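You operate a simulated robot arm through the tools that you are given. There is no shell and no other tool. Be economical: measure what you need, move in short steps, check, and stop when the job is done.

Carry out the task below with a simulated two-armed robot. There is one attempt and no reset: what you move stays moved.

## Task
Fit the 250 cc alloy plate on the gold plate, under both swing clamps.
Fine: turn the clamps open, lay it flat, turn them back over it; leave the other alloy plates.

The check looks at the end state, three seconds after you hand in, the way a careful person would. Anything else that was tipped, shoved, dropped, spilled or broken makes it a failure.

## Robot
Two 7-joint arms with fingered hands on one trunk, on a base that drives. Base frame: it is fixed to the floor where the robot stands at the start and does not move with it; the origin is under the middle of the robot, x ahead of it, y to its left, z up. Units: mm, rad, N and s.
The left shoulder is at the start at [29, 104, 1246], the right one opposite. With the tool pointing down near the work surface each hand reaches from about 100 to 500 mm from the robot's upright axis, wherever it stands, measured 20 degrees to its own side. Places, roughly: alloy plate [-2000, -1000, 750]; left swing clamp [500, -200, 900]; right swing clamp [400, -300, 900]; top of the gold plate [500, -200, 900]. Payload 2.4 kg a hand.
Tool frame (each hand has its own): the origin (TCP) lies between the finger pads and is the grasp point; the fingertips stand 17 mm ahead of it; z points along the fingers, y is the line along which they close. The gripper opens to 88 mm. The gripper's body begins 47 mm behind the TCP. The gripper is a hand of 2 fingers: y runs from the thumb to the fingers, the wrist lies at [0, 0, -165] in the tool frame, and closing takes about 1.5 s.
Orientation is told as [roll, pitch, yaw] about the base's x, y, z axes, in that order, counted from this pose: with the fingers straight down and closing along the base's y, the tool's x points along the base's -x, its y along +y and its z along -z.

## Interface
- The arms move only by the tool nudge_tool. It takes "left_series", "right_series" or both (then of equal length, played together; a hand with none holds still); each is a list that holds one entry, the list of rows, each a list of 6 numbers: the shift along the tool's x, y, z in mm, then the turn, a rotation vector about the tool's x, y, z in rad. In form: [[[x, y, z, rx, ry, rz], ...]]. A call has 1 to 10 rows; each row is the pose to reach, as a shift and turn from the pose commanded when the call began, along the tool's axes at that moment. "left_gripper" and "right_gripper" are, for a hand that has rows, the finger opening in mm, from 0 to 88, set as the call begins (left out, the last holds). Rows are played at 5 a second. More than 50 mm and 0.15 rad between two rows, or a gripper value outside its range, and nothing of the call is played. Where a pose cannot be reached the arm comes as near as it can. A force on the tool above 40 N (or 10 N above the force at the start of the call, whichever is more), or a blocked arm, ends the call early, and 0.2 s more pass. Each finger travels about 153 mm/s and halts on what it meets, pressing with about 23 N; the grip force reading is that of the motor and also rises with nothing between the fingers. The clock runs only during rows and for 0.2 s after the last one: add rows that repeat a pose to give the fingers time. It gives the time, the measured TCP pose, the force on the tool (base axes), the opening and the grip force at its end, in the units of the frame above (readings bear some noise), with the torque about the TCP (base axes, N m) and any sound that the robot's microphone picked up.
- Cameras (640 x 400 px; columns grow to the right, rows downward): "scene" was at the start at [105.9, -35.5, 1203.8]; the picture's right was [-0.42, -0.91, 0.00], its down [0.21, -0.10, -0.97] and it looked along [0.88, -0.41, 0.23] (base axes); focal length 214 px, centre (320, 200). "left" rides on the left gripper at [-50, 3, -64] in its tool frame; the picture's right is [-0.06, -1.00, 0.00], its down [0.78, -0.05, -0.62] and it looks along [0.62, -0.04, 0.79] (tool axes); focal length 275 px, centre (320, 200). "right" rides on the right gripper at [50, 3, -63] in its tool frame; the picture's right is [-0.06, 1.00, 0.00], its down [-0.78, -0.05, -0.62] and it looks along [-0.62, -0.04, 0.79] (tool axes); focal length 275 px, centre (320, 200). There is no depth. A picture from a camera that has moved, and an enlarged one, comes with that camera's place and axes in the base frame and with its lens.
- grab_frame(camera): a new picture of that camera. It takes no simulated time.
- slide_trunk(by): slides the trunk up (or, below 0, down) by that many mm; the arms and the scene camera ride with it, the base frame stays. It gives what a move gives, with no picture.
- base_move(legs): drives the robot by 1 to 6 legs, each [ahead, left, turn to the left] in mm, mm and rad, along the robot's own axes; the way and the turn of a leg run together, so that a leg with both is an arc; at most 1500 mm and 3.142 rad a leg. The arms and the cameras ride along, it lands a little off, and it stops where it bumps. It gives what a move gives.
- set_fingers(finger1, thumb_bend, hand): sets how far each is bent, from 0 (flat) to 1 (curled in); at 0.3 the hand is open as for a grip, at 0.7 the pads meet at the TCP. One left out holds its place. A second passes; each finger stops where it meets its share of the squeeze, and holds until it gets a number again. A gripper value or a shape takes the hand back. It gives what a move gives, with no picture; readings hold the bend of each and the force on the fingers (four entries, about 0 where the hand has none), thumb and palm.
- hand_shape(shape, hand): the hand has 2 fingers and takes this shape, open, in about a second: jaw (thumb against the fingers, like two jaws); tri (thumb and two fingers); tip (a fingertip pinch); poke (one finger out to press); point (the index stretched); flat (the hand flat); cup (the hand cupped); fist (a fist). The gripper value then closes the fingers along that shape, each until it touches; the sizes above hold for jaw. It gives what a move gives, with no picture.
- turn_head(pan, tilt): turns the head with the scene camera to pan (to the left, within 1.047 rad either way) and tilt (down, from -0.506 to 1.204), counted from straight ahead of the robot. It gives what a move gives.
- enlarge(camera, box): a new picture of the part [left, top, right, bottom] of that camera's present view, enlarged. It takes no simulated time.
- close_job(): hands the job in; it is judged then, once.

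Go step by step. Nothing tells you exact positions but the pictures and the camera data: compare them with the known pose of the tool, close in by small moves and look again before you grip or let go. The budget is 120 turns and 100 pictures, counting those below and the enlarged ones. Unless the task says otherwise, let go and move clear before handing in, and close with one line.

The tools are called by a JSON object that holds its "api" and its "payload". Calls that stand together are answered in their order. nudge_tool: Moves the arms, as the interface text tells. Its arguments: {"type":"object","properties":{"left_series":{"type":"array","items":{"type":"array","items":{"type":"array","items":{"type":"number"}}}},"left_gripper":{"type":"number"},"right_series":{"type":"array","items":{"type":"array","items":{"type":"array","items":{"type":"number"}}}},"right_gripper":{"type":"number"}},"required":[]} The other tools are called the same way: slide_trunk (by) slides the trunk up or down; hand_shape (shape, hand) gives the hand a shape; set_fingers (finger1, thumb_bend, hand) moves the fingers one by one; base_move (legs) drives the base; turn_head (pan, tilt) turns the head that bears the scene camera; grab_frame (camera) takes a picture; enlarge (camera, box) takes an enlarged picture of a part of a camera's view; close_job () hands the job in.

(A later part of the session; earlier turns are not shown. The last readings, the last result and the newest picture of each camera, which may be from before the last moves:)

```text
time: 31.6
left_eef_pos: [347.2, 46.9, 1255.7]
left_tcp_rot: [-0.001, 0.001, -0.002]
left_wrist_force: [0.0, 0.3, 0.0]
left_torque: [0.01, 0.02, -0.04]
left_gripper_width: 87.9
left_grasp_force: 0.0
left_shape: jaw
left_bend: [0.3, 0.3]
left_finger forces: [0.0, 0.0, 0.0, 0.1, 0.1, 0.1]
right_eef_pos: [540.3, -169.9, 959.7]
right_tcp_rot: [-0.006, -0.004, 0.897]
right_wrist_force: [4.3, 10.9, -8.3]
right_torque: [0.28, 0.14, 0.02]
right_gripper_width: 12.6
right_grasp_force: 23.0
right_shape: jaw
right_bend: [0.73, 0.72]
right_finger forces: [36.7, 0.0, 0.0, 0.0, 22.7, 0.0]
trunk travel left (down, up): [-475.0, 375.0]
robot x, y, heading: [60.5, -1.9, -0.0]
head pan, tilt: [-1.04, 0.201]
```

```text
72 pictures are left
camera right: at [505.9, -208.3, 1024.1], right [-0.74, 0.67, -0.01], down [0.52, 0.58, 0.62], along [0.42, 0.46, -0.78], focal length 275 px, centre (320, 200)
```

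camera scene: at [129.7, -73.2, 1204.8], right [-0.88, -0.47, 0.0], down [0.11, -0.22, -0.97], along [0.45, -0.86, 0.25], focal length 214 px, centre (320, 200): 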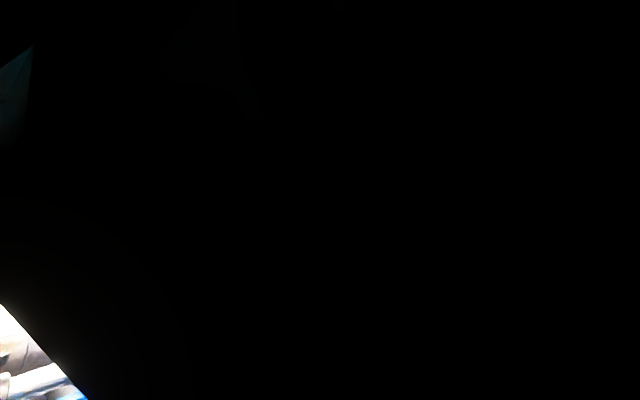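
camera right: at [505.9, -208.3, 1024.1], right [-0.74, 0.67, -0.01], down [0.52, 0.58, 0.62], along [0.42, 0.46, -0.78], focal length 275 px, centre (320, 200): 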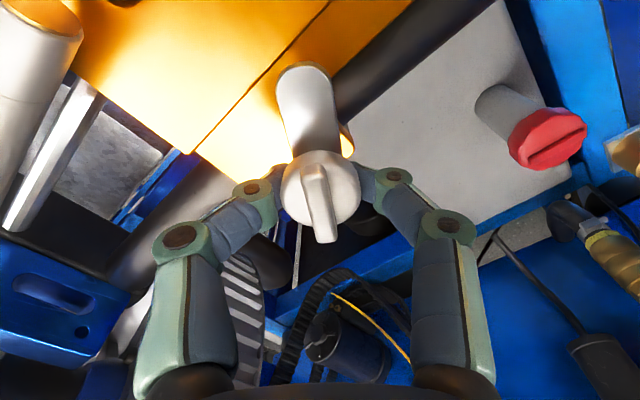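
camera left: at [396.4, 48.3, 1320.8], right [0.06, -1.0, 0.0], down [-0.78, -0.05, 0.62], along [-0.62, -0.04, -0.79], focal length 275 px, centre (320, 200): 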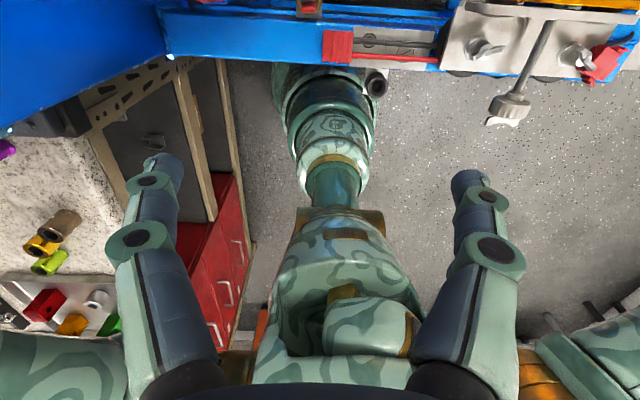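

It follows. I'll continue to a full quarter turn.

{"api": "nudge_tool", "payload": {"right_series": [[[-1, 1, 0, 0, 0, 0.1], [-1, 1, 0, 0, 0, 0.2], [-1, 1, 0, 0, 0, 0.3], [-1, 1, 0, 0, 0, 0.4], [-1, 1, 0, 0, 0, 0.5], [-1, 1, 0, 0, 0, 0.6], [-1, 1, 0, 0, 0, 0.7], [-1, 1, 0, 0, 0, 0.8], [-1, 1, 0, 0, 0, 0.9], [-1, 1, 0, 0, 0, 1.0]]]}}

{"api": "grab_frame", "payload": {"camera": "right"}}

```text
time: 33.8
left_eef_pos: [349.3, 46.2, 1255.5]
left_tcp_rot: [-0.001, 0.001, -0.001]
left_wrist_force: [0.3, 1.1, -0.1]
left_torque: [-0.02, 0.02, -0.02]
left_gripper_width: 87.8
left_grasp_force: 0.1
left_shape: jaw
left_bend: [0.3, 0.3]
left_finger forces: [0.1, 0.0, 0.0, 0.1, 0.0, 0.0]
right_eef_pos: [539.1, -170.7, 959.0]
right_tcp_rot: [0.001, -0.01, -0.104]
right_wrist_force: [17.1, 1.9, 2.3]
right_torque: [0.34, -0.23, 0.01]
right_gripper_width: 12.8
right_grasp_force: 23.0
right_shape: jaw
right_bend: [0.74, 0.72]
right_finger forces: [39.1, 0.1, 0.1, 0.0, 23.2, 0.0]
trunk travel left (down, up): [-475.0, 375.0]
robot x, y, heading: [59.5, 0.9, -0.003]
head pan, tilt: [-1.04, 0.201]
```

```text
71 pictures are left
camera right: at [489.6, -163.0, 1023.0], right [0.17, 0.99, 0.0], down [0.77, -0.13, 0.62], along [0.62, -0.1, -0.78], focal length 275 px, centre (320, 200)
```

right: 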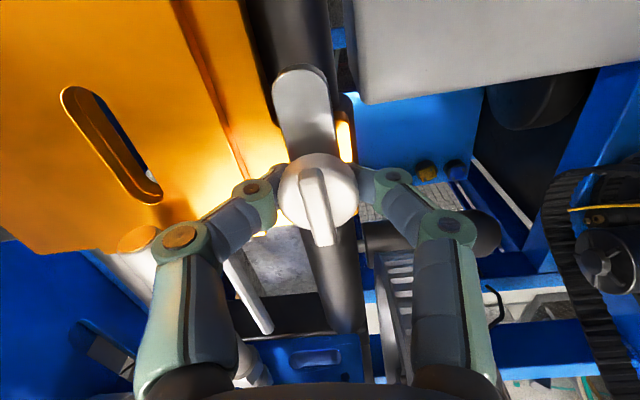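

The left clamp is open too. I'll release, rise and look at the whole gold plate.

{"api": "nudge_tool", "payload": {"right_series": [[[0, 0, 0, 0, 0, 0], [0, 0, 0, 0, 0, 0], [0, 0, 0, 0, 0, 0]]], "right_gripper": 50}}

{"api": "nudge_tool", "payload": {"right_series": [[[0, 0, -40, 0, 0, 0], [0, 0, -80, 0, 0, 0], [40, -20, -120, 0, 0, -0.1], [80, -40, -150, 0, 0, -0.1], [120, -60, -170, 0, 0, -0.1], [160, -80, -190, 0, 0, -0.1], [160, -80, -190, 0, 0, -0.1]]]}}

{"api": "enlarge", "payload": {"camera": "right", "box": [160, 40, 480, 240]}}

{"api": "grab_frame", "payload": {"camera": "scene"}}

```text
time: 34.6
left_eef_pos: [345.2, 45.4, 1256.0]
left_tcp_rot: [0.0, 0.001, -0.001]
left_wrist_force: [0.3, -0.8, -1.4]
left_torque: [0.01, 0.02, 0.04]
left_gripper_width: 87.8
left_grasp_force: 0.0
left_shape: jaw
left_bend: [0.3, 0.3]
left_finger forces: [0.0, 0.0, 0.0, 0.0, 0.0, 0.0]
right_eef_pos: [536.5, -171.3, 958.6]
right_tcp_rot: [0.001, -0.007, -0.101]
right_wrist_force: [0.5, 0.1, 0.7]
right_torque: [0.0, -0.02, 0.01]
right_gripper_width: 49.4
right_grasp_force: 0.0
right_shape: jaw
right_bend: [0.72, 0.7]
right_finger forces: [0.1, 0.1, 0.0, 0.1, 0.0, 0.0]
trunk travel left (down, up): [-475.0, 375.0]
robot x, y, heading: [66.6, 2.8, -0.005]
head pan, tilt: [-1.04, 0.201]
```

```text
refused: row 3 steps farther than a row can; nothing moved
```

```text
2.00 times, centred on (320, 140) of right
camera zoom: at [487.1, -163.7, 1023.2], right [0.16, 0.99, 0.0], down [0.77, -0.13, 0.62], along [0.62, -0.1, -0.78], focal length 551 px, centre (320, 320)
```

zoom: 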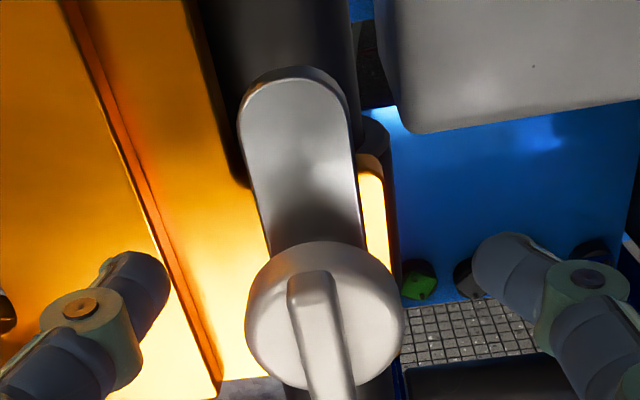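

```text
69 pictures are left
camera scene: at [123.4, -73.4, 1209.2], right [-0.92, -0.4, 0.0], down [0.12, -0.27, -0.95], along [0.38, -0.87, 0.3], focal length 214 px, centre (320, 200)
```

scene: 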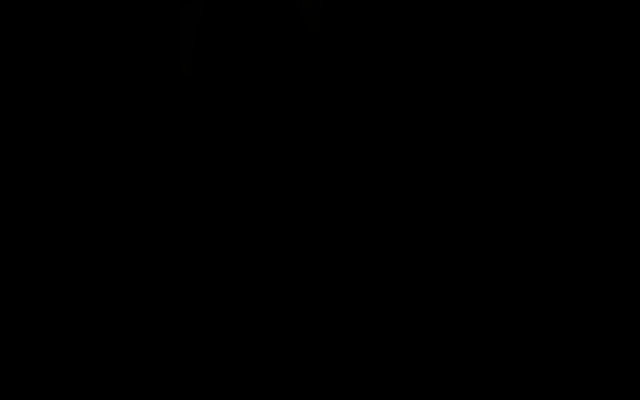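

The steps were too long, so I'll raise the hand straight up first and then come back in smaller steps.

{"api": "nudge_tool", "payload": {"right_series": [[[0, 0, -40, 0, 0, 0], [0, 0, -80, 0, 0, 0], [30, 0, -110, 0, 0, -0.05], [60, 0, -140, 0, 0, -0.1], [90, -15, -160, 0, 0, -0.1], [120, -30, -180, 0, 0, -0.1], [150, -50, -200, 0, 0, -0.1], [180, -70, -220, 0, 0, -0.1], [180, -70, -220, 0, 0, -0.1]]]}}

{"api": "enlarge", "payload": {"camera": "right", "box": [160, 40, 480, 240]}}

```text
time: 36.6
left_eef_pos: [345.6, 45.8, 1256.7]
left_tcp_rot: [0.0, 0.001, -0.002]
left_wrist_force: [-0.2, 0.4, 0.1]
left_torque: [0.03, 0.01, -0.02]
left_gripper_width: 87.7
left_grasp_force: 0.0
left_shape: jaw
left_bend: [0.3, 0.3]
left_finger forces: [0.0, 0.1, 0.0, 0.0, 0.0, 0.0]
right_eef_pos: [351.7, -218.6, 1177.1]
right_tcp_rot: [0.0, 0.003, -0.003]
right_wrist_force: [0.1, 0.0, 0.2]
right_torque: [-0.02, 0.01, 0.03]
right_gripper_width: 50.0
right_grasp_force: 0.1
right_shape: jaw
right_bend: [0.72, 0.7]
right_finger forces: [0.1, 0.0, 0.0, 0.1, 0.0, 0.0]
trunk travel left (down, up): [-475.0, 375.0]
robot x, y, heading: [59.6, 0.9, -0.002]
head pan, tilt: [-1.04, 0.201]
```

```text
2.00 times, centred on (320, 140) of right
camera zoom: at [301.5, -216.3, 1241.8], right [0.06, 1.0, 0.0], down [0.79, -0.05, 0.62], along [0.62, -0.04, -0.79], focal length 551 px, centre (320, 320)
```

zoom: 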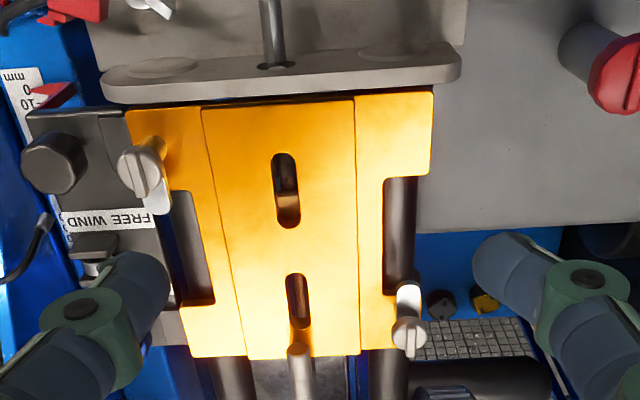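

Both clamps are open. The plate seat spans about x 396–588 and y -290 to -204. I'll back away diagonally to the free floor on my right and turn to face the alloy plates.

{"api": "base_move", "payload": {"legs": [[-120, 0, 0], [-450, -500, 0], [0, 0, -1.3], [0, 0, -1.3]]}}

{"api": "turn_head", "payload": {"pan": 0.0, "tilt": 0.6}}

{"api": "grab_frame", "payload": {"camera": "right"}}

{"api": "grab_frame", "payload": {"camera": "scene"}}

```text
time: 47.6
left_eef_pos: [-733.6, -678.8, 1255.2]
left_tcp_rot: [0.0, 0.001, -2.615]
left_wrist_force: [-0.7, 0.0, -0.2]
left_torque: [0.04, 0.01, 0.0]
left_gripper_width: 87.8
left_grasp_force: 0.1
left_shape: jaw
left_bend: [0.3, 0.3]
left_finger forces: [0.1, 0.1, 0.0, 0.0, 0.0, 0.0]
right_eef_pos: [-874.2, -454.1, 1179.0]
right_tcp_rot: [0.0, -0.007, -2.611]
right_wrist_force: [0.1, 0.1, 0.0]
right_torque: [-0.03, 0.0, 0.03]
right_gripper_width: 49.5
right_grasp_force: 0.0
right_shape: jaw
right_bend: [0.72, 0.7]
right_finger forces: [0.0, 0.0, 0.0, 0.0, 0.0, 0.0]
trunk travel left (down, up): [-475.0, 375.0]
robot x, y, heading: [-514.2, -492.1, -2.608]
head pan, tilt: [-1.04, 0.201]
```

```text
time: 48.9
left_eef_pos: [-734.1, -678.3, 1256.0]
left_tcp_rot: [0.001, 0.001, -2.612]
left_wrist_force: [-0.4, -0.1, -0.3]
left_torque: [0.02, 0.02, 0.0]
left_gripper_width: 88.1
left_grasp_force: 0.0
left_shape: jaw
left_bend: [0.3, 0.3]
left_finger forces: [0.0, 0.0, 0.0, 0.0, 0.0, 0.0]
right_eef_pos: [-874.6, -454.0, 1178.5]
right_tcp_rot: [-0.001, -0.008, -2.611]
right_wrist_force: [-0.5, -0.9, -0.2]
right_torque: [0.01, -0.03, -0.01]
right_gripper_width: 49.6
right_grasp_force: 0.0
right_shape: jaw
right_bend: [0.72, 0.7]
right_finger forces: [0.1, 0.0, 0.0, 0.1, 0.1, 0.0]
trunk travel left (down, up): [-475.0, 375.0]
robot x, y, heading: [-512.2, -494.5, -2.61]
head pan, tilt: [0.0, 0.6]
```

```text
67 pictures are left
camera right: at [-829.6, -431.9, 1243.8], right [0.45, -0.89, 0.0], down [-0.7, -0.35, 0.62], along [-0.56, -0.28, -0.78], focal length 275 px, centre (320, 200)
```

right: 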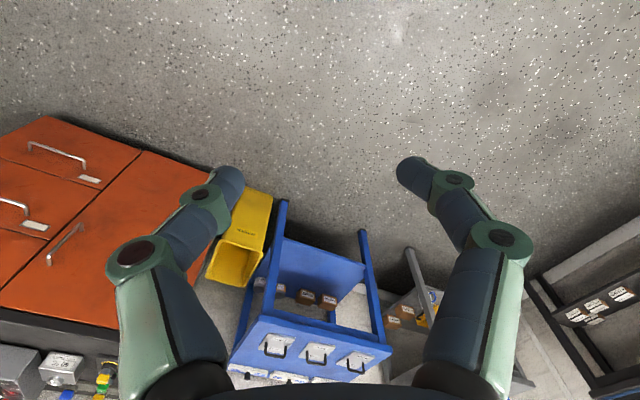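

```text
66 pictures are left
camera scene: at [-597.4, -463.4, 1207.6], right [0.59, 0.81, 0.0], down [-0.23, 0.16, -0.96], along [-0.78, 0.56, 0.28], focal length 214 px, centre (320, 200)
```

scene: 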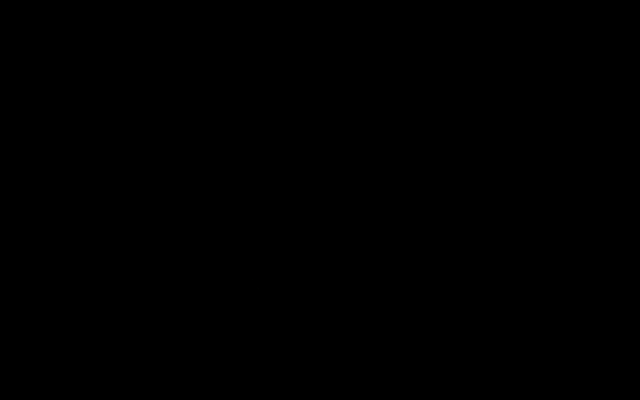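

I see a small blue stand carrying three metal plates, near (-1900, -950). I'll zoom in to read the labels.

{"api": "enlarge", "payload": {"camera": "right", "box": [220, 310, 400, 400]}}

```text
3.56 times, centred on (310, 355) of right
camera zoom: at [-829.6, -431.9, 1243.8], right [0.45, -0.89, 0.0], down [-0.7, -0.35, 0.62], along [-0.56, -0.28, -0.78], focal length 979 px, centre (356, -351)
```

zoom: 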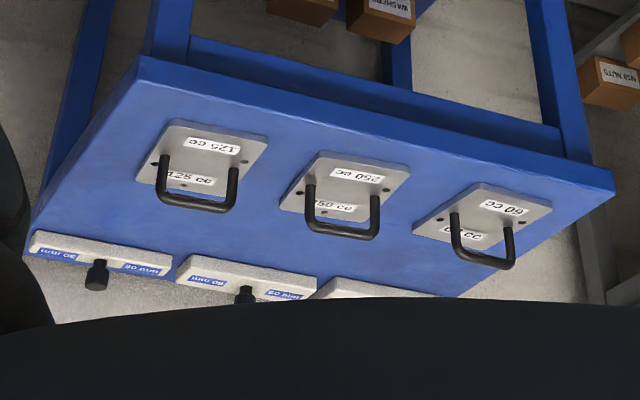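

The middle plate is the 250 cc, at roughly (-1905, -955), with a black handle across its middle. I'll turn to face the stand squarely and check the side clearances.

{"api": "base_move", "payload": {"legs": [[0, 0, -0.53]]}}

{"api": "grab_frame", "payload": {"camera": "right"}}

{"api": "grab_frame", "payload": {"camera": "scene"}}

```text
time: 50.8
left_eef_pos: [-797.5, -540.3, 1255.0]
left_tcp_rot: [0.0, -0.001, 3.137]
left_wrist_force: [0.0, -0.1, 0.0]
left_torque: [0.03, 0.01, 0.01]
left_gripper_width: 88.0
left_grasp_force: 0.0
left_shape: jaw
left_bend: [0.3, 0.3]
left_finger forces: [0.0, 0.1, 0.0, 0.0, 0.0, 0.0]
right_eef_pos: [-802.2, -274.4, 1178.4]
right_tcp_rot: [0.001, -0.006, 3.136]
right_wrist_force: [-0.6, -0.3, 0.6]
right_torque: [-0.03, -0.01, 0.01]
right_gripper_width: 49.6
right_grasp_force: 0.0
right_shape: jaw
right_bend: [0.72, 0.7]
right_finger forces: [0.1, 0.0, 0.0, 0.0, 0.0, 0.0]
trunk travel left (down, up): [-475.0, 375.0]
robot x, y, heading: [-507.0, -494.8, 3.133]
head pan, tilt: [0.0, 0.6]
```

```text
64 pictures are left
camera right: at [-752.9, -278.5, 1243.8], right [-0.07, -1.0, 0.0], down [-0.78, 0.05, 0.62], along [-0.62, 0.04, -0.78], focal length 275 px, centre (320, 200)
```

right: 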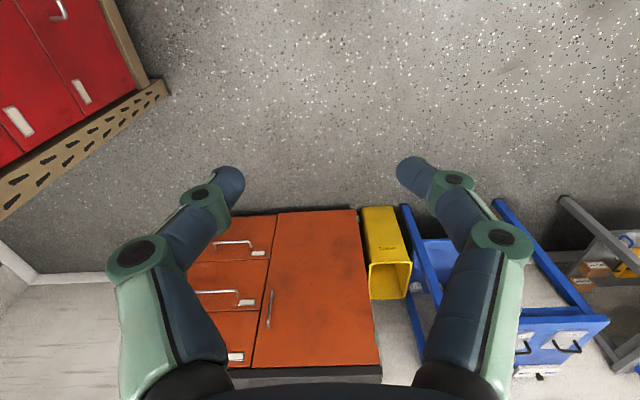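

```text
63 pictures are left
camera scene: at [-568.4, -422.4, 1207.7], right [0.92, 0.4, 0.0], down [-0.11, 0.26, -0.96], along [-0.38, 0.88, 0.28], focal length 214 px, centre (320, 200)
```

scene: 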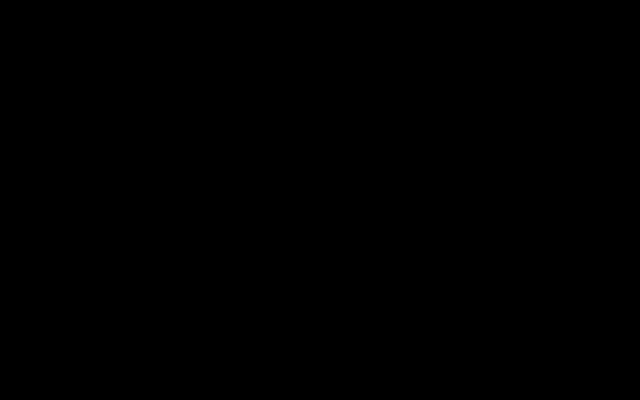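

The way is clear. I'll drive diagonally to stand in front of the blue stand, keep some distance, and lower the trunk.

{"api": "base_move", "payload": {"legs": [[780, 585, 0]]}}

{"api": "slide_trunk", "payload": {"by": -150}}

{"api": "grab_frame", "payload": {"camera": "right"}}

{"api": "grab_frame", "payload": {"camera": "left"}}

```text
time: 55.8
left_eef_pos: [-1563.3, -1121.1, 1256.3]
left_tcp_rot: [0.001, 0.0, -3.131]
left_wrist_force: [0.1, -0.3, 0.6]
left_torque: [0.0, 0.02, -0.03]
left_gripper_width: 88.2
left_grasp_force: 0.0
left_shape: jaw
left_bend: [0.3, 0.3]
left_finger forces: [0.0, 0.0, 0.0, 0.0, 0.0, 0.0]
right_eef_pos: [-1573.3, -855.8, 1180.3]
right_tcp_rot: [0.001, -0.007, -3.13]
right_wrist_force: [0.6, 0.1, 0.8]
right_torque: [0.05, -0.01, -0.03]
right_gripper_width: 49.5
right_grasp_force: 0.1
right_shape: jaw
right_bend: [0.72, 0.7]
right_finger forces: [0.0, 0.0, 0.1, 0.0, 0.0, 0.0]
trunk travel left (down, up): [-475.0, 375.0]
robot x, y, heading: [-1280.3, -1074.1, -3.127]
head pan, tilt: [0.0, 0.6]
```

```text
time: 57.5
left_eef_pos: [-1562.0, -1120.5, 1106.2]
left_tcp_rot: [-0.002, -0.001, -3.13]
left_wrist_force: [0.3, -0.1, 0.6]
left_torque: [-0.03, 0.03, 0.04]
left_gripper_width: 88.0
left_grasp_force: 0.2
left_shape: jaw
left_bend: [0.3, 0.3]
left_finger forces: [0.1, 0.1, 0.1, 0.1, 0.0, 0.0]
right_eef_pos: [-1573.1, -857.3, 1028.7]
right_tcp_rot: [0.0, -0.01, -3.131]
right_wrist_force: [0.3, -0.2, 0.3]
right_torque: [0.02, 0.01, 0.04]
right_gripper_width: 49.4
right_grasp_force: 0.0
right_shape: jaw
right_bend: [0.72, 0.7]
right_finger forces: [0.1, 0.0, 0.0, 0.2, 0.0, 0.0]
trunk travel left (down, up): [-325.0, 525.0]
robot x, y, heading: [-1279.8, -1073.2, -3.133]
head pan, tilt: [0.0, 0.6]
```

```text
62 pictures are left
camera right: at [-1522.2, -859.8, 1094.2], right [-0.05, -1.0, 0.0], down [-0.78, 0.04, 0.63], along [-0.62, 0.03, -0.78], focal length 275 px, centre (320, 200)
```

right: 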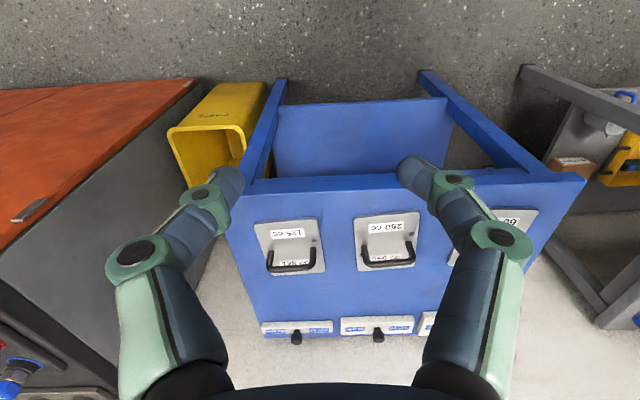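

```text
61 pictures are left
camera left: at [-1611.4, -1125.3, 1171.0], right [-0.07, 1.0, 0.0], down [0.78, 0.06, 0.62], along [0.62, 0.04, -0.79], focal length 275 px, centre (320, 200)
```

left: 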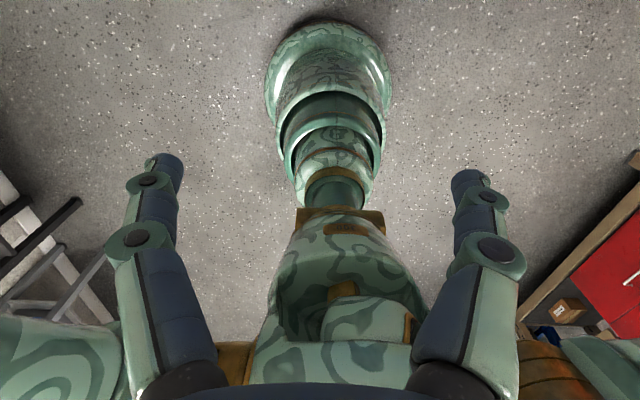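

The plate triangulates to about (-1908, -965, 740). The robot's base radius is about 210 mm, so 190 mm more ahead is safe.

{"api": "base_move", "payload": {"legs": [[190, 0, 0]]}}

{"api": "nudge_tool", "payload": {"right_series": [[[0, -25, 10, 0, 0, -0.1], [0, -50, 20, 0, 0, -0.2], [0, -80, 30, 0, 0, -0.3], [0, -95, 40, 0, 0, -0.4], [0, -95, 40, 0, 0, -0.5], [0, -95, 40, 0, 0, -0.6]]]}}

{"api": "grab_frame", "payload": {"camera": "right"}}

```text
time: 59.1
left_eef_pos: [-1750.9, -1122.6, 1106.3]
left_tcp_rot: [-0.001, 0.0, -3.133]
left_wrist_force: [0.0, 0.4, 0.0]
left_torque: [0.01, 0.0, 0.02]
left_gripper_width: 87.9
left_grasp_force: 0.0
left_shape: jaw
left_bend: [0.3, 0.3]
left_finger forces: [0.0, 0.1, 0.0, 0.0, 0.1, 0.1]
right_eef_pos: [-1761.7, -858.6, 1028.6]
right_tcp_rot: [0.0, -0.009, -3.132]
right_wrist_force: [-0.7, 0.2, -0.7]
right_torque: [-0.04, 0.0, 0.01]
right_gripper_width: 49.7
right_grasp_force: 0.1
right_shape: jaw
right_bend: [0.72, 0.7]
right_finger forces: [0.0, 0.0, 0.1, 0.0, 0.0, 0.0]
trunk travel left (down, up): [-325.0, 525.0]
robot x, y, heading: [-1464.0, -1076.5, -3.134]
head pan, tilt: [0.0, 0.6]
```

```text
time: 60.5
left_eef_pos: [-1751.1, -1121.8, 1106.6]
left_tcp_rot: [0.001, 0.0, -3.134]
left_wrist_force: [0.0, 0.1, 0.0]
left_torque: [0.05, 0.03, -0.03]
left_gripper_width: 87.8
left_grasp_force: 0.1
left_shape: jaw
left_bend: [0.3, 0.3]
left_finger forces: [0.0, 0.1, 0.1, 0.0, 0.0, 0.0]
right_eef_pos: [-1762.8, -762.5, 989.0]
right_tcp_rot: [-0.005, -0.006, -2.531]
right_wrist_force: [-0.2, 0.2, 0.1]
right_torque: [-0.01, 0.0, -0.03]
right_gripper_width: 49.8
right_grasp_force: 0.1
right_shape: jaw
right_bend: [0.72, 0.7]
right_finger forces: [0.0, 0.1, 0.0, 0.0, 0.1, 0.1]
trunk travel left (down, up): [-325.0, 525.0]
robot x, y, heading: [-1467.0, -1073.1, -3.132]
head pan, tilt: [0.0, 0.6]
```

```text
60 pictures are left
camera right: at [-1720.1, -737.4, 1054.2], right [0.52, -0.85, 0.0], down [-0.67, -0.41, 0.62], along [-0.53, -0.32, -0.78], focal length 275 px, centre (320, 200)
```

right: 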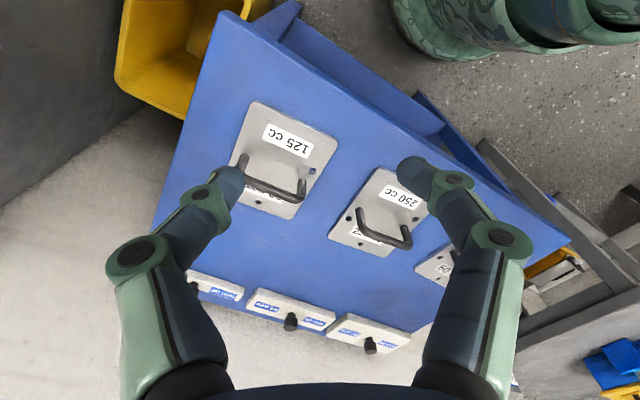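

The hand went the wrong way sideways because the robot now faces backward. I'll correct that, moving over the 250 cc handle and turning the fingers to straddle its bar.

{"api": "nudge_tool", "payload": {"right_series": [[[-30, 10, 0, 0, 0, -0.12], [-60, 20, 0, 0, 0, -0.24], [-90, 30, 5, 0, 0, -0.36], [-120, 40, 10, 0, 0, -0.48], [-150, 51, 20, 0, 0, -0.6], [-180, 61, 30, 0, 0, -0.72], [-210, 71, 40, 0, 0, -0.84], [-238, 81, 55, 0, 0, -0.97], [-238, 81, 55, 0, 0, -0.97]]]}}

{"api": "grab_frame", "payload": {"camera": "right"}}

```text
time: 62.5
left_eef_pos: [-1750.7, -1123.8, 1106.5]
left_tcp_rot: [0.001, 0.001, -3.133]
left_wrist_force: [-1.0, -0.5, 0.1]
left_torque: [0.07, -0.02, -0.02]
left_gripper_width: 87.9
left_grasp_force: 0.1
left_shape: jaw
left_bend: [0.3, 0.3]
left_finger forces: [0.0, 0.0, 0.1, 0.1, 0.0, 0.1]
right_eef_pos: [-1912.4, -964.4, 935.0]
right_tcp_rot: [-0.009, 0.0, -1.561]
right_wrist_force: [0.8, 0.5, 0.5]
right_torque: [0.01, 0.0, 0.0]
right_gripper_width: 49.7
right_grasp_force: 0.0
right_shape: jaw
right_bend: [0.72, 0.7]
right_finger forces: [0.0, 0.0, 0.1, 0.1, 0.1, 0.0]
trunk travel left (down, up): [-325.0, 525.0]
robot x, y, heading: [-1466.8, -1073.8, -3.135]
head pan, tilt: [0.0, 0.6]
```

```text
59 pictures are left
camera right: at [-1910.1, -916.2, 1000.2], right [1.0, -0.05, -0.01], down [-0.04, -0.79, 0.62], along [-0.04, -0.62, -0.79], focal length 275 px, centre (320, 200)
```

right: 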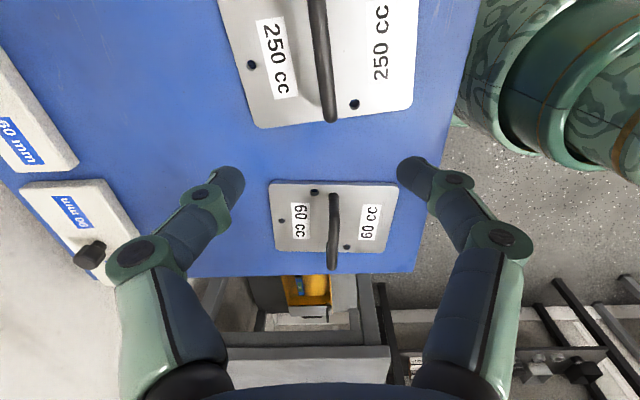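

The 250 cc plate lies directly under the hand. I'll descend partway to see the handle bar near the TCP.

{"api": "nudge_tool", "payload": {"right_series": [[[0, 0, 40, 0, 0, 0], [0, 0, 80, 0, 0, 0], [0, 0, 105, 0, 0, 0], [0, 0, 105, 0, 0, 0]]]}}

{"api": "grab_frame", "payload": {"camera": "right"}}

```text
time: 63.5
left_eef_pos: [-1751.7, -1122.5, 1106.4]
left_tcp_rot: [0.001, 0.0, -3.132]
left_wrist_force: [-0.1, -0.9, -0.5]
left_torque: [-0.04, -0.02, 0.02]
left_gripper_width: 87.8
left_grasp_force: 0.1
left_shape: jaw
left_bend: [0.3, 0.3]
left_finger forces: [0.1, 0.0, 0.1, 0.0, 0.1, 0.0]
right_eef_pos: [-1909.2, -965.7, 829.0]
right_tcp_rot: [-0.008, 0.001, -1.563]
right_wrist_force: [-0.3, -0.4, -0.1]
right_torque: [-0.01, 0.0, 0.02]
right_gripper_width: 49.4
right_grasp_force: 0.1
right_shape: jaw
right_bend: [0.72, 0.7]
right_finger forces: [0.1, 0.0, 0.0, 0.0, 0.0, 0.0]
trunk travel left (down, up): [-325.0, 525.0]
robot x, y, heading: [-1466.5, -1073.3, -3.133]
head pan, tilt: [0.0, 0.6]
```

```text
58 pictures are left
camera right: at [-1906.4, -916.8, 893.7], right [1.0, -0.05, -0.01], down [-0.04, -0.79, 0.62], along [-0.04, -0.62, -0.79], focal length 275 px, centre (320, 200)
```

right: 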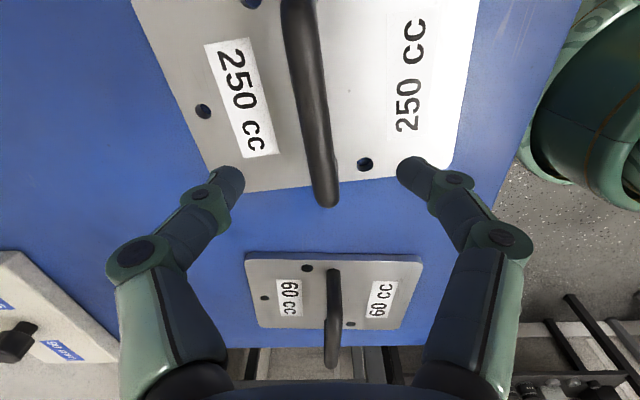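

The handle is confirmed at about (-1912, -958, 785), yawed 0.075 rad. I'll align, descend and close on the bar.

{"api": "nudge_tool", "payload": {"right_series": [[[7, -3, 15, 0, 0, -0.075], [7, -3, 30, 0, 0, -0.075], [7, -3, 42, 0, 0, -0.075], [7, -3, 42, 0, 0, -0.075]]]}}

{"api": "grab_frame", "payload": {"camera": "right"}}

```text
time: 64.5
left_eef_pos: [-1752.0, -1123.1, 1105.5]
left_tcp_rot: [0.001, 0.001, -3.135]
left_wrist_force: [0.3, 0.7, 0.5]
left_torque: [-0.01, -0.03, 0.01]
left_gripper_width: 87.8
left_grasp_force: 0.1
left_shape: jaw
left_bend: [0.3, 0.3]
left_finger forces: [0.0, 0.0, 0.0, 0.0, 0.0, 0.1]
right_eef_pos: [-1914.7, -959.9, 787.3]
right_tcp_rot: [-0.008, 0.002, -1.486]
right_wrist_force: [-0.4, -0.1, -0.1]
right_torque: [0.01, -0.02, 0.0]
right_gripper_width: 49.7
right_grasp_force: 0.0
right_shape: jaw
right_bend: [0.72, 0.7]
right_finger forces: [0.0, 0.0, 0.0, 0.1, 0.1, 0.0]
trunk travel left (down, up): [-325.0, 525.0]
robot x, y, heading: [-1464.3, -1072.2, -3.132]
head pan, tilt: [0.0, 0.6]
```

```text
57 pictures are left
camera right: at [-1915.5, -910.4, 853.9], right [1.0, 0.02, -0.01], down [0.02, -0.79, 0.62], along [0.01, -0.62, -0.79], focal length 275 px, centre (320, 200)
```

right: 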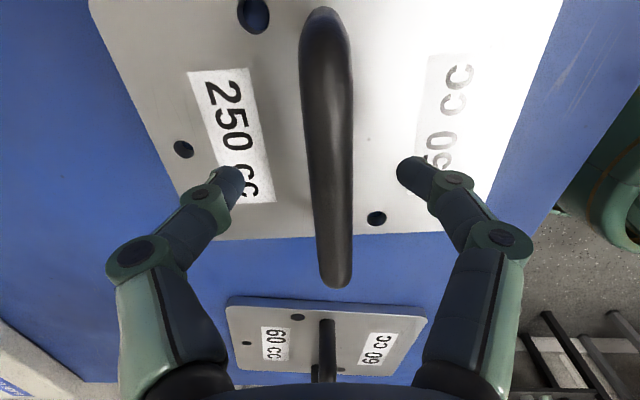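

The bar is between the fingers, 3 mm off centre. I'll correct that and close.

{"api": "nudge_tool", "payload": {"right_series": [[[0, 3, 2, 0, 0, 0], [0, 3, 2, 0, 0, 0]]]}}

{"api": "nudge_tool", "payload": {"right_series": [[[0, 0, 0, 0, 0, 0], [0, 0, 0, 0, 0, 0], [0, 0, 0, 0, 0, 0], [0, 0, 0, 0, 0, 0], [0, 0, 0, 0, 0, 0], [0, 0, 0, 0, 0, 0], [0, 0, 0, 0, 0, 0]]], "right_gripper": 0}}

{"api": "nudge_tool", "payload": {"right_series": [[[0, 0, -5, 0, 0, 0], [0, 0, -15, 0, 0, 0], [0, 0, -30, 0, 0, 0], [0, 0, -30, 0, 0, 0]]]}}

{"api": "grab_frame", "payload": {"camera": "right"}}

```text
time: 65.1
left_eef_pos: [-1750.9, -1122.3, 1106.0]
left_tcp_rot: [0.0, 0.001, -3.133]
left_wrist_force: [0.6, -0.6, 0.3]
left_torque: [0.03, 0.01, 0.01]
left_gripper_width: 87.9
left_grasp_force: 0.1
left_shape: jaw
left_bend: [0.3, 0.3]
left_finger forces: [0.0, 0.0, 0.0, 0.0, 0.1, 0.0]
right_eef_pos: [-1911.9, -958.8, 787.0]
right_tcp_rot: [-0.007, 0.003, -1.488]
right_wrist_force: [-0.3, 0.2, 0.4]
right_torque: [0.02, 0.01, 0.03]
right_gripper_width: 49.8
right_grasp_force: 0.1
right_shape: jaw
right_bend: [0.72, 0.7]
right_finger forces: [0.0, 0.0, 0.0, 0.0, 0.0, 0.1]
trunk travel left (down, up): [-325.0, 525.0]
robot x, y, heading: [-1466.2, -1078.2, -3.13]
head pan, tilt: [0.0, 0.6]
```

```text
time: 66.7
left_eef_pos: [-1752.3, -1122.8, 1106.1]
left_tcp_rot: [-0.001, 0.0, -3.133]
left_wrist_force: [-0.2, 0.0, -0.1]
left_torque: [0.01, 0.05, -0.02]
left_gripper_width: 87.8
left_grasp_force: 0.1
left_shape: jaw
left_bend: [0.3, 0.3]
left_finger forces: [0.1, 0.0, 0.0, 0.0, 0.0, 0.1]
right_eef_pos: [-1911.4, -958.3, 786.9]
right_tcp_rot: [-0.008, 0.0, -1.487]
right_wrist_force: [0.2, -0.5, 0.2]
right_torque: [-0.01, 0.01, 0.02]
right_gripper_width: 0.3
right_grasp_force: 23.3
right_shape: jaw
right_bend: [0.55, 0.65]
right_finger forces: [1.0, 0.0, 0.1, 0.0, 0.1, 0.0]
trunk travel left (down, up): [-325.0, 525.0]
robot x, y, heading: [-1467.4, -1073.3, -3.136]
head pan, tilt: [0.0, 0.6]
```

```text
time: 67.7
left_eef_pos: [-1751.4, -1123.2, 1105.8]
left_tcp_rot: [-0.002, 0.001, -3.134]
left_wrist_force: [0.5, -0.3, 1.0]
left_torque: [0.01, 0.01, -0.02]
left_gripper_width: 87.9
left_grasp_force: 0.0
left_shape: jaw
left_bend: [0.3, 0.3]
left_finger forces: [0.1, 0.0, 0.0, 0.1, 0.0, 0.1]
right_eef_pos: [-1910.8, -958.6, 815.7]
right_tcp_rot: [-0.007, 0.0, -1.487]
right_wrist_force: [0.6, -0.4, -3.3]
right_torque: [0.02, 0.01, -0.04]
right_gripper_width: 0.0
right_grasp_force: 22.7
right_shape: jaw
right_bend: [0.55, 0.65]
right_finger forces: [1.5, 0.0, 0.1, 0.1, 0.0, 0.1]
trunk travel left (down, up): [-325.0, 525.0]
robot x, y, heading: [-1467.6, -1075.9, -3.132]
head pan, tilt: [0.0, 0.6]
```

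```text
56 pictures are left
camera right: at [-1910.9, -909.2, 880.9], right [1.0, 0.02, -0.01], down [0.02, -0.79, 0.62], along [0.01, -0.62, -0.79], focal length 275 px, centre (320, 200)
```

right: 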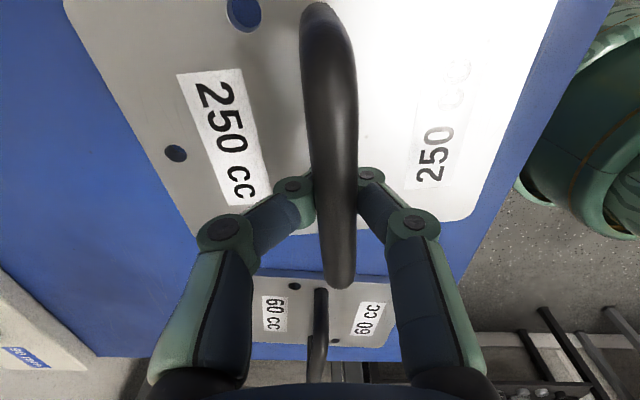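

The plate lifted, but the fingers closed under the bar and it hangs loosely. I'll set it back, open, rise 13 mm and regrip the bar itself.

{"api": "nudge_tool", "payload": {"right_series": [[[0, 0, 15, 0, 0, 0], [0, 0, 30, 0, 0, 0], [0, 0, 30, 0, 0, 0]]]}}

{"api": "nudge_tool", "payload": {"right_series": [[[0, 0, 0, 0, 0, 0], [0, 0, 0, 0, 0, 0], [0, 0, 0, 0, 0, 0], [0, 0, -7, 0, 0, 0], [0, 0, -13, 0, 0, 0], [0, 0, -13, 0, 0, 0]]], "right_gripper": 50}}

{"api": "nudge_tool", "payload": {"right_series": [[[0, 0, 0, 0, 0, 0], [0, 0, 0, 0, 0, 0], [0, 0, 0, 0, 0, 0], [0, 0, 0, 0, 0, 0], [0, 0, 0, 0, 0, 0], [0, 0, 0, 0, 0, 0], [0, 0, 0, 0, 0, 0]]], "right_gripper": 0}}

{"api": "grab_frame", "payload": {"camera": "right"}}

```text
time: 68.5
left_eef_pos: [-1751.4, -1122.9, 1105.5]
left_tcp_rot: [0.0, -0.001, -3.132]
left_wrist_force: [0.1, -0.1, 0.3]
left_torque: [0.03, -0.03, 0.0]
left_gripper_width: 88.0
left_grasp_force: 0.1
left_shape: jaw
left_bend: [0.3, 0.3]
left_finger forces: [0.0, 0.1, 0.1, 0.0, 0.1, 0.1]
right_eef_pos: [-1912.7, -958.6, 785.0]
right_tcp_rot: [-0.008, 0.001, -1.487]
right_wrist_force: [0.3, 0.2, -0.8]
right_torque: [-0.01, -0.01, -0.01]
right_gripper_width: 0.3
right_grasp_force: 23.2
right_shape: jaw
right_bend: [0.55, 0.66]
right_finger forces: [0.5, 0.0, 0.0, 0.0, 0.1, 0.1]
trunk travel left (down, up): [-325.0, 525.0]
robot x, y, heading: [-1465.2, -1073.2, -3.127]
head pan, tilt: [0.0, 0.6]
```

```text
time: 69.9
left_eef_pos: [-1751.0, -1123.0, 1106.2]
left_tcp_rot: [0.001, 0.0, -3.133]
left_wrist_force: [-0.7, 0.0, -0.4]
left_torque: [0.03, 0.02, 0.0]
left_gripper_width: 87.7
left_grasp_force: 0.1
left_shape: jaw
left_bend: [0.3, 0.3]
left_finger forces: [0.0, 0.1, 0.0, 0.0, 0.0, 0.0]
right_eef_pos: [-1911.2, -959.1, 798.4]
right_tcp_rot: [-0.008, 0.001, -1.488]
right_wrist_force: [0.1, 0.1, -0.5]
right_torque: [-0.03, 0.01, 0.0]
right_gripper_width: 49.6
right_grasp_force: 0.1
right_shape: jaw
right_bend: [0.72, 0.7]
right_finger forces: [0.0, 0.1, 0.1, 0.0, 0.1, 0.0]
trunk travel left (down, up): [-325.0, 525.0]
robot x, y, heading: [-1464.4, -1075.5, -3.135]
head pan, tilt: [0.0, 0.6]
```

```text
time: 71.5
left_eef_pos: [-1752.1, -1123.3, 1106.0]
left_tcp_rot: [-0.001, 0.0, -3.133]
left_wrist_force: [-0.4, -0.1, -0.2]
left_torque: [-0.02, 0.0, 0.0]
left_gripper_width: 88.1
left_grasp_force: 0.1
left_shape: jaw
left_bend: [0.3, 0.3]
left_finger forces: [0.0, 0.0, 0.0, 0.0, 0.0, 0.0]
right_eef_pos: [-1911.4, -958.6, 798.1]
right_tcp_rot: [-0.007, 0.003, -1.487]
right_wrist_force: [0.3, 0.3, -3.5]
right_torque: [-0.03, 0.01, 0.03]
right_gripper_width: 0.6
right_grasp_force: 23.3
right_shape: jaw
right_bend: [0.74, 0.74]
right_finger forces: [0.1, 0.0, 0.1, 0.1, 0.0, 0.0]
trunk travel left (down, up): [-325.0, 525.0]
robot x, y, heading: [-1464.0, -1075.0, -3.13]
head pan, tilt: [0.0, 0.6]
```

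```text
55 pictures are left
camera right: at [-1912.6, -909.5, 863.1], right [1.0, 0.02, -0.01], down [0.02, -0.79, 0.62], along [0.01, -0.62, -0.79], focal length 275 px, centre (320, 200)
```

right: 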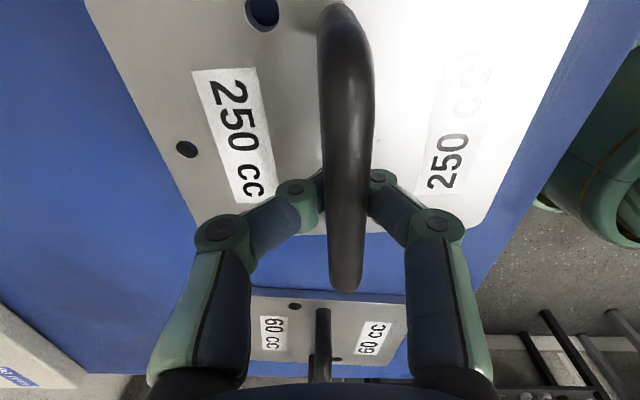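

The bar is still above the pads, at around z 811. I'll open, rise 12 mm more and close again.

{"api": "nudge_tool", "payload": {"right_series": [[[0, 0, 0, 0, 0, 0], [0, 0, 0, 0, 0, 0], [0, 0, 0, 0, 0, 0], [0, 3, -6, 0, 0, 0], [0, 3, -12, 0, 0, 0], [0, 3, -12, 0, 0, 0]]], "right_gripper": 50}}

{"api": "nudge_tool", "payload": {"right_series": [[[0, 0, 0, 0, 0, 0], [0, 0, 0, 0, 0, 0], [0, 0, 0, 0, 0, 0], [0, 0, 0, 0, 0, 0], [0, 0, 0, 0, 0, 0], [0, 0, 0, 0, 0, 0], [0, 0, 0, 0, 0, 0]]], "right_gripper": 0}}

{"api": "grab_frame", "payload": {"camera": "right"}}

```text
time: 72.9
left_eef_pos: [-1751.1, -1122.4, 1106.0]
left_tcp_rot: [-0.002, 0.0, -3.134]
left_wrist_force: [-0.2, -1.2, -0.2]
left_torque: [0.0, -0.03, -0.01]
left_gripper_width: 87.7
left_grasp_force: 0.1
left_shape: jaw
left_bend: [0.3, 0.3]
left_finger forces: [0.1, 0.1, 0.0, 0.0, 0.1, 0.1]
right_eef_pos: [-1908.0, -960.0, 811.4]
right_tcp_rot: [-0.007, 0.003, -1.486]
right_wrist_force: [0.8, 0.8, 0.6]
right_torque: [-0.01, -0.01, 0.0]
right_gripper_width: 49.7
right_grasp_force: 0.1
right_shape: jaw
right_bend: [0.72, 0.7]
right_finger forces: [0.1, 0.0, 0.1, 0.1, 0.2, 0.0]
trunk travel left (down, up): [-325.0, 525.0]
robot x, y, heading: [-1467.8, -1076.5, -3.134]
head pan, tilt: [0.0, 0.6]
```

```text
time: 74.5
left_eef_pos: [-1749.6, -1123.4, 1104.9]
left_tcp_rot: [0.001, 0.001, -3.133]
left_wrist_force: [0.6, -0.6, 0.2]
left_torque: [-0.01, 0.01, 0.0]
left_gripper_width: 87.9
left_grasp_force: 0.0
left_shape: jaw
left_bend: [0.3, 0.3]
left_finger forces: [0.0, 0.0, 0.0, 0.1, 0.0, 0.0]
right_eef_pos: [-1907.3, -958.9, 810.5]
right_tcp_rot: [-0.009, 0.001, -1.487]
right_wrist_force: [2.5, 0.0, 5.8]
right_torque: [0.02, -0.11, 0.02]
right_gripper_width: 0.0
right_grasp_force: 23.2
right_shape: jaw
right_bend: [0.72, 0.67]
right_finger forces: [0.0, 0.0, 0.1, 0.0, 0.0, 0.0]
trunk travel left (down, up): [-325.0, 525.0]
robot x, y, heading: [-1464.0, -1075.4, -3.129]
head pan, tilt: [0.0, 0.6]
```

```text
54 pictures are left
camera right: at [-1908.1, -910.2, 875.2], right [1.0, 0.02, -0.01], down [0.02, -0.79, 0.62], along [0.01, -0.62, -0.79], focal length 275 px, centre (320, 200)
```

right: 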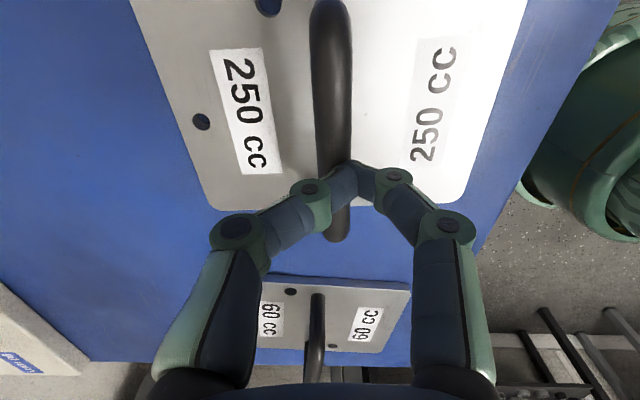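

Now the fingers closed on top of the bar, so it lies between the two heights. I'll open, drop 6 mm and close.

{"api": "nudge_tool", "payload": {"right_series": [[[0, 0, 0, 0, 0, 0], [0, 0, 0, 0, 0, 0], [0, 0, 0, 0, 0, 0], [0, -1, 6, 0, 0, 0], [0, -1, 6, 0, 0, 0]]], "right_gripper": 40}}

{"api": "nudge_tool", "payload": {"right_series": [[[0, 0, 0, 0, 0, 0], [0, 0, 0, 0, 0, 0], [0, 0, 0, 0, 0, 0], [0, 0, 0, 0, 0, 0], [0, 0, 0, 0, 0, 0]]], "right_gripper": 8}}

{"api": "grab_frame", "payload": {"camera": "right"}}

```text
time: 75.7
left_eef_pos: [-1751.5, -1122.1, 1105.1]
left_tcp_rot: [0.0, -0.001, -3.133]
left_wrist_force: [0.6, -0.5, 0.1]
left_torque: [0.05, -0.04, 0.01]
left_gripper_width: 87.8
left_grasp_force: 0.1
left_shape: jaw
left_bend: [0.3, 0.3]
left_finger forces: [0.0, 0.1, 0.0, 0.1, 0.0, 0.0]
right_eef_pos: [-1909.4, -960.4, 804.2]
right_tcp_rot: [-0.006, 0.002, -1.487]
right_wrist_force: [0.2, -0.6, -0.2]
right_torque: [-0.01, -0.04, 0.0]
right_gripper_width: 39.2
right_grasp_force: 0.1
right_shape: jaw
right_bend: [0.73, 0.7]
right_finger forces: [0.0, 0.1, 0.0, 0.0, 0.1, 0.1]
trunk travel left (down, up): [-325.0, 525.0]
robot x, y, heading: [-1466.7, -1073.3, -3.133]
head pan, tilt: [0.0, 0.6]
```

```text
time: 76.9
left_eef_pos: [-1749.5, -1122.6, 1104.8]
left_tcp_rot: [0.0, -0.001, -3.133]
left_wrist_force: [-0.2, 0.0, 0.0]
left_torque: [-0.04, 0.04, 0.0]
left_gripper_width: 88.0
left_grasp_force: 0.0
left_shape: jaw
left_bend: [0.3, 0.3]
left_finger forces: [0.0, 0.1, 0.0, 0.1, 0.0, 0.0]
right_eef_pos: [-1909.9, -959.8, 804.1]
right_tcp_rot: [-0.006, 0.001, -1.487]
right_wrist_force: [1.9, -0.5, 0.7]
right_torque: [0.0, -0.01, 0.03]
right_gripper_width: 9.6
right_grasp_force: 0.1
right_shape: jaw
right_bend: [0.71, 0.7]
right_finger forces: [1.7, 0.0, 0.1, 0.0, 0.0, 0.0]
trunk travel left (down, up): [-325.0, 525.0]
robot x, y, heading: [-1465.5, -1075.5, -3.134]
head pan, tilt: [0.0, 0.6]
```

```text
53 pictures are left
camera right: at [-1910.1, -910.2, 868.9], right [1.0, 0.02, -0.01], down [0.02, -0.79, 0.62], along [0.01, -0.62, -0.79], focal length 275 px, centre (320, 200)
```

right: 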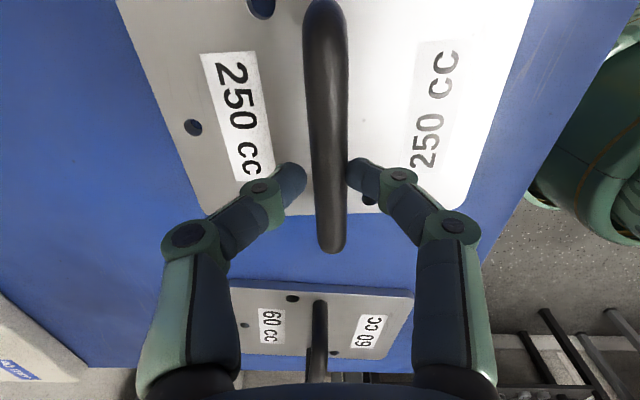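

The fingers are level with the bar, with one just touching. I'll close fully.

{"api": "nudge_tool", "payload": {"right_series": [[[0, 1, 0, 0, 0, 0], [0, 1, 0, 0, 0, 0], [0, 1, 0, 0, 0, 0], [0, 1, 0, 0, 0, 0], [0, 1, 0, 0, 0, 0]]], "right_gripper": 0}}

{"api": "grab_frame", "payload": {"camera": "right"}}

```text
time: 78.1
left_eef_pos: [-1750.4, -1123.0, 1106.1]
left_tcp_rot: [0.0, 0.0, -3.133]
left_wrist_force: [0.8, 0.2, 0.0]
left_torque: [0.02, -0.02, -0.02]
left_gripper_width: 88.0
left_grasp_force: 0.0
left_shape: jaw
left_bend: [0.3, 0.3]
left_finger forces: [0.0, 0.0, 0.1, 0.0, 0.1, 0.1]
right_eef_pos: [-1908.6, -961.2, 805.1]
right_tcp_rot: [-0.008, 0.0, -1.488]
right_wrist_force: [-4.0, 0.2, 9.7]
right_torque: [-0.01, 0.0, -0.01]
right_gripper_width: 5.1
right_grasp_force: 23.4
right_shape: jaw
right_bend: [0.73, 0.71]
right_finger forces: [18.5, 0.1, 0.0, 0.1, 23.3, 0.1]
trunk travel left (down, up): [-325.0, 525.0]
robot x, y, heading: [-1462.1, -1074.1, -3.133]
head pan, tilt: [0.0, 0.6]
```

```text
52 pictures are left
camera right: at [-1909.2, -910.0, 869.9], right [1.0, 0.02, -0.01], down [0.02, -0.79, 0.62], along [0.01, -0.62, -0.79], focal length 275 px, centre (320, 200)
```

right: 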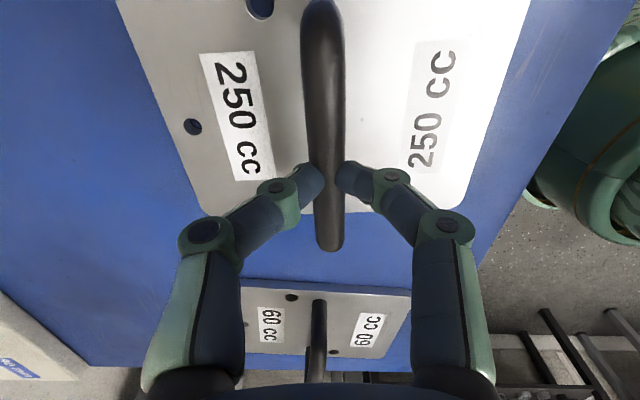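

It's gripped, but slightly above the bar's centre. I'll reopen, go 3 mm lower and close again for a secure hold.

{"api": "nudge_tool", "payload": {"right_series": [[[0, 0, 0, 0, 0, 0], [0, 0, 0, 0, 0, 0], [0, 0, 3.5, 0, 0, 0], [0, 0, 3.5, 0, 0, 0]]], "right_gripper": 20}}

{"api": "nudge_tool", "payload": {"right_series": [[[0, 0, 0, 0, 0, 0], [0, 0, 0, 0, 0, 0], [0, 0, 0, 0, 0, 0], [0, 0, 0, 0, 0, 0], [0, 0, 0, 0, 0, 0]]], "right_gripper": 0}}

```text
time: 79.1
left_eef_pos: [-1751.5, -1121.7, 1106.5]
left_tcp_rot: [0.001, 0.0, -3.133]
left_wrist_force: [0.2, 0.5, -0.3]
left_torque: [-0.02, 0.0, 0.03]
left_gripper_width: 87.8
left_grasp_force: 0.1
left_shape: jaw
left_bend: [0.3, 0.3]
left_finger forces: [0.0, 0.0, 0.0, 0.0, 0.0, 0.1]
right_eef_pos: [-1909.0, -959.5, 801.4]
right_tcp_rot: [-0.007, 0.003, -1.487]
right_wrist_force: [-0.4, 0.4, 0.1]
right_torque: [-0.02, -0.04, 0.03]
right_gripper_width: 19.6
right_grasp_force: 0.1
right_shape: jaw
right_bend: [0.73, 0.7]
right_finger forces: [0.0, 0.1, 0.0, 0.0, 0.1, 0.0]
trunk travel left (down, up): [-325.0, 525.0]
robot x, y, heading: [-1466.8, -1074.5, -3.134]
head pan, tilt: [0.0, 0.6]
```

```text
time: 80.3
left_eef_pos: [-1751.1, -1122.1, 1105.9]
left_tcp_rot: [0.001, 0.0, -3.134]
left_wrist_force: [-0.1, -0.4, -0.3]
left_torque: [0.02, -0.04, -0.02]
left_gripper_width: 87.7
left_grasp_force: 0.0
left_shape: jaw
left_bend: [0.3, 0.3]
left_finger forces: [0.0, 0.0, 0.0, 0.0, 0.1, 0.0]
right_eef_pos: [-1908.9, -959.2, 800.7]
right_tcp_rot: [-0.007, 0.003, -1.487]
right_wrist_force: [-0.1, -0.1, 0.5]
right_torque: [0.01, 0.05, -0.02]
right_gripper_width: 6.1
right_grasp_force: 23.2
right_shape: jaw
right_bend: [0.72, 0.7]
right_finger forces: [20.8, 0.0, 0.0, 0.1, 20.7, 0.0]
trunk travel left (down, up): [-325.0, 525.0]
robot x, y, heading: [-1466.2, -1078.1, -3.129]
head pan, tilt: [0.0, 0.6]
```

The grip is balanced now. I'll lift 60 mm and check.

{"api": "nudge_tool", "payload": {"right_series": [[[0, 0, -10, 0, 0, 0], [0, 0, -25, 0, 0, 0], [0, 0, -45, 0, 0, 0], [0, 0, -70, 0, 0, 0], [0, 0, -100, 0, 0, 0], [0, 0, -100, 0, 0, 0]]]}}

{"api": "grab_frame", "payload": {"camera": "right"}}

```text
time: 81.7
left_eef_pos: [-1751.1, -1123.4, 1105.4]
left_tcp_rot: [0.0, 0.001, -3.132]
left_wrist_force: [-0.4, 0.4, 0.0]
left_torque: [-0.02, 0.02, 0.03]
left_gripper_width: 87.9
left_grasp_force: 0.0
left_shape: jaw
left_bend: [0.3, 0.3]
left_finger forces: [0.0, 0.0, 0.0, 0.0, 0.0, 0.0]
right_eef_pos: [-1907.8, -956.3, 902.5]
right_tcp_rot: [-0.005, 0.002, -1.487]
right_wrist_force: [0.6, -0.9, -4.5]
right_torque: [0.01, 0.01, 0.01]
right_gripper_width: 5.8
right_grasp_force: 23.5
right_shape: jaw
right_bend: [0.72, 0.7]
right_finger forces: [19.7, 0.1, 0.0, 0.0, 19.7, 0.0]
trunk travel left (down, up): [-325.0, 525.0]
robot x, y, heading: [-1470.9, -1077.1, -3.131]
head pan, tilt: [0.0, 0.6]
```

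```text
51 pictures are left
camera right: at [-1908.9, -907.3, 967.4], right [1.0, 0.02, -0.01], down [0.02, -0.79, 0.62], along [0.01, -0.62, -0.79], focal length 275 px, centre (320, 200)
```

right: 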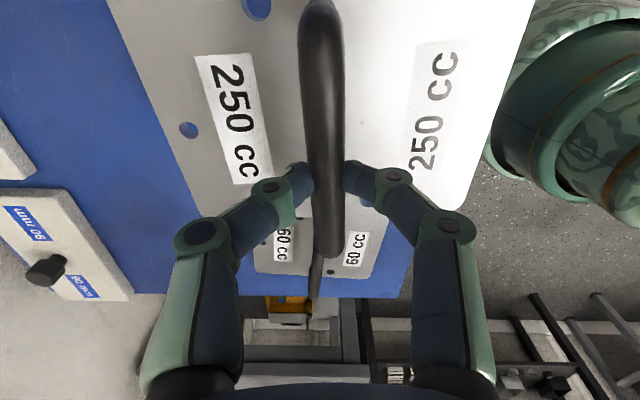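

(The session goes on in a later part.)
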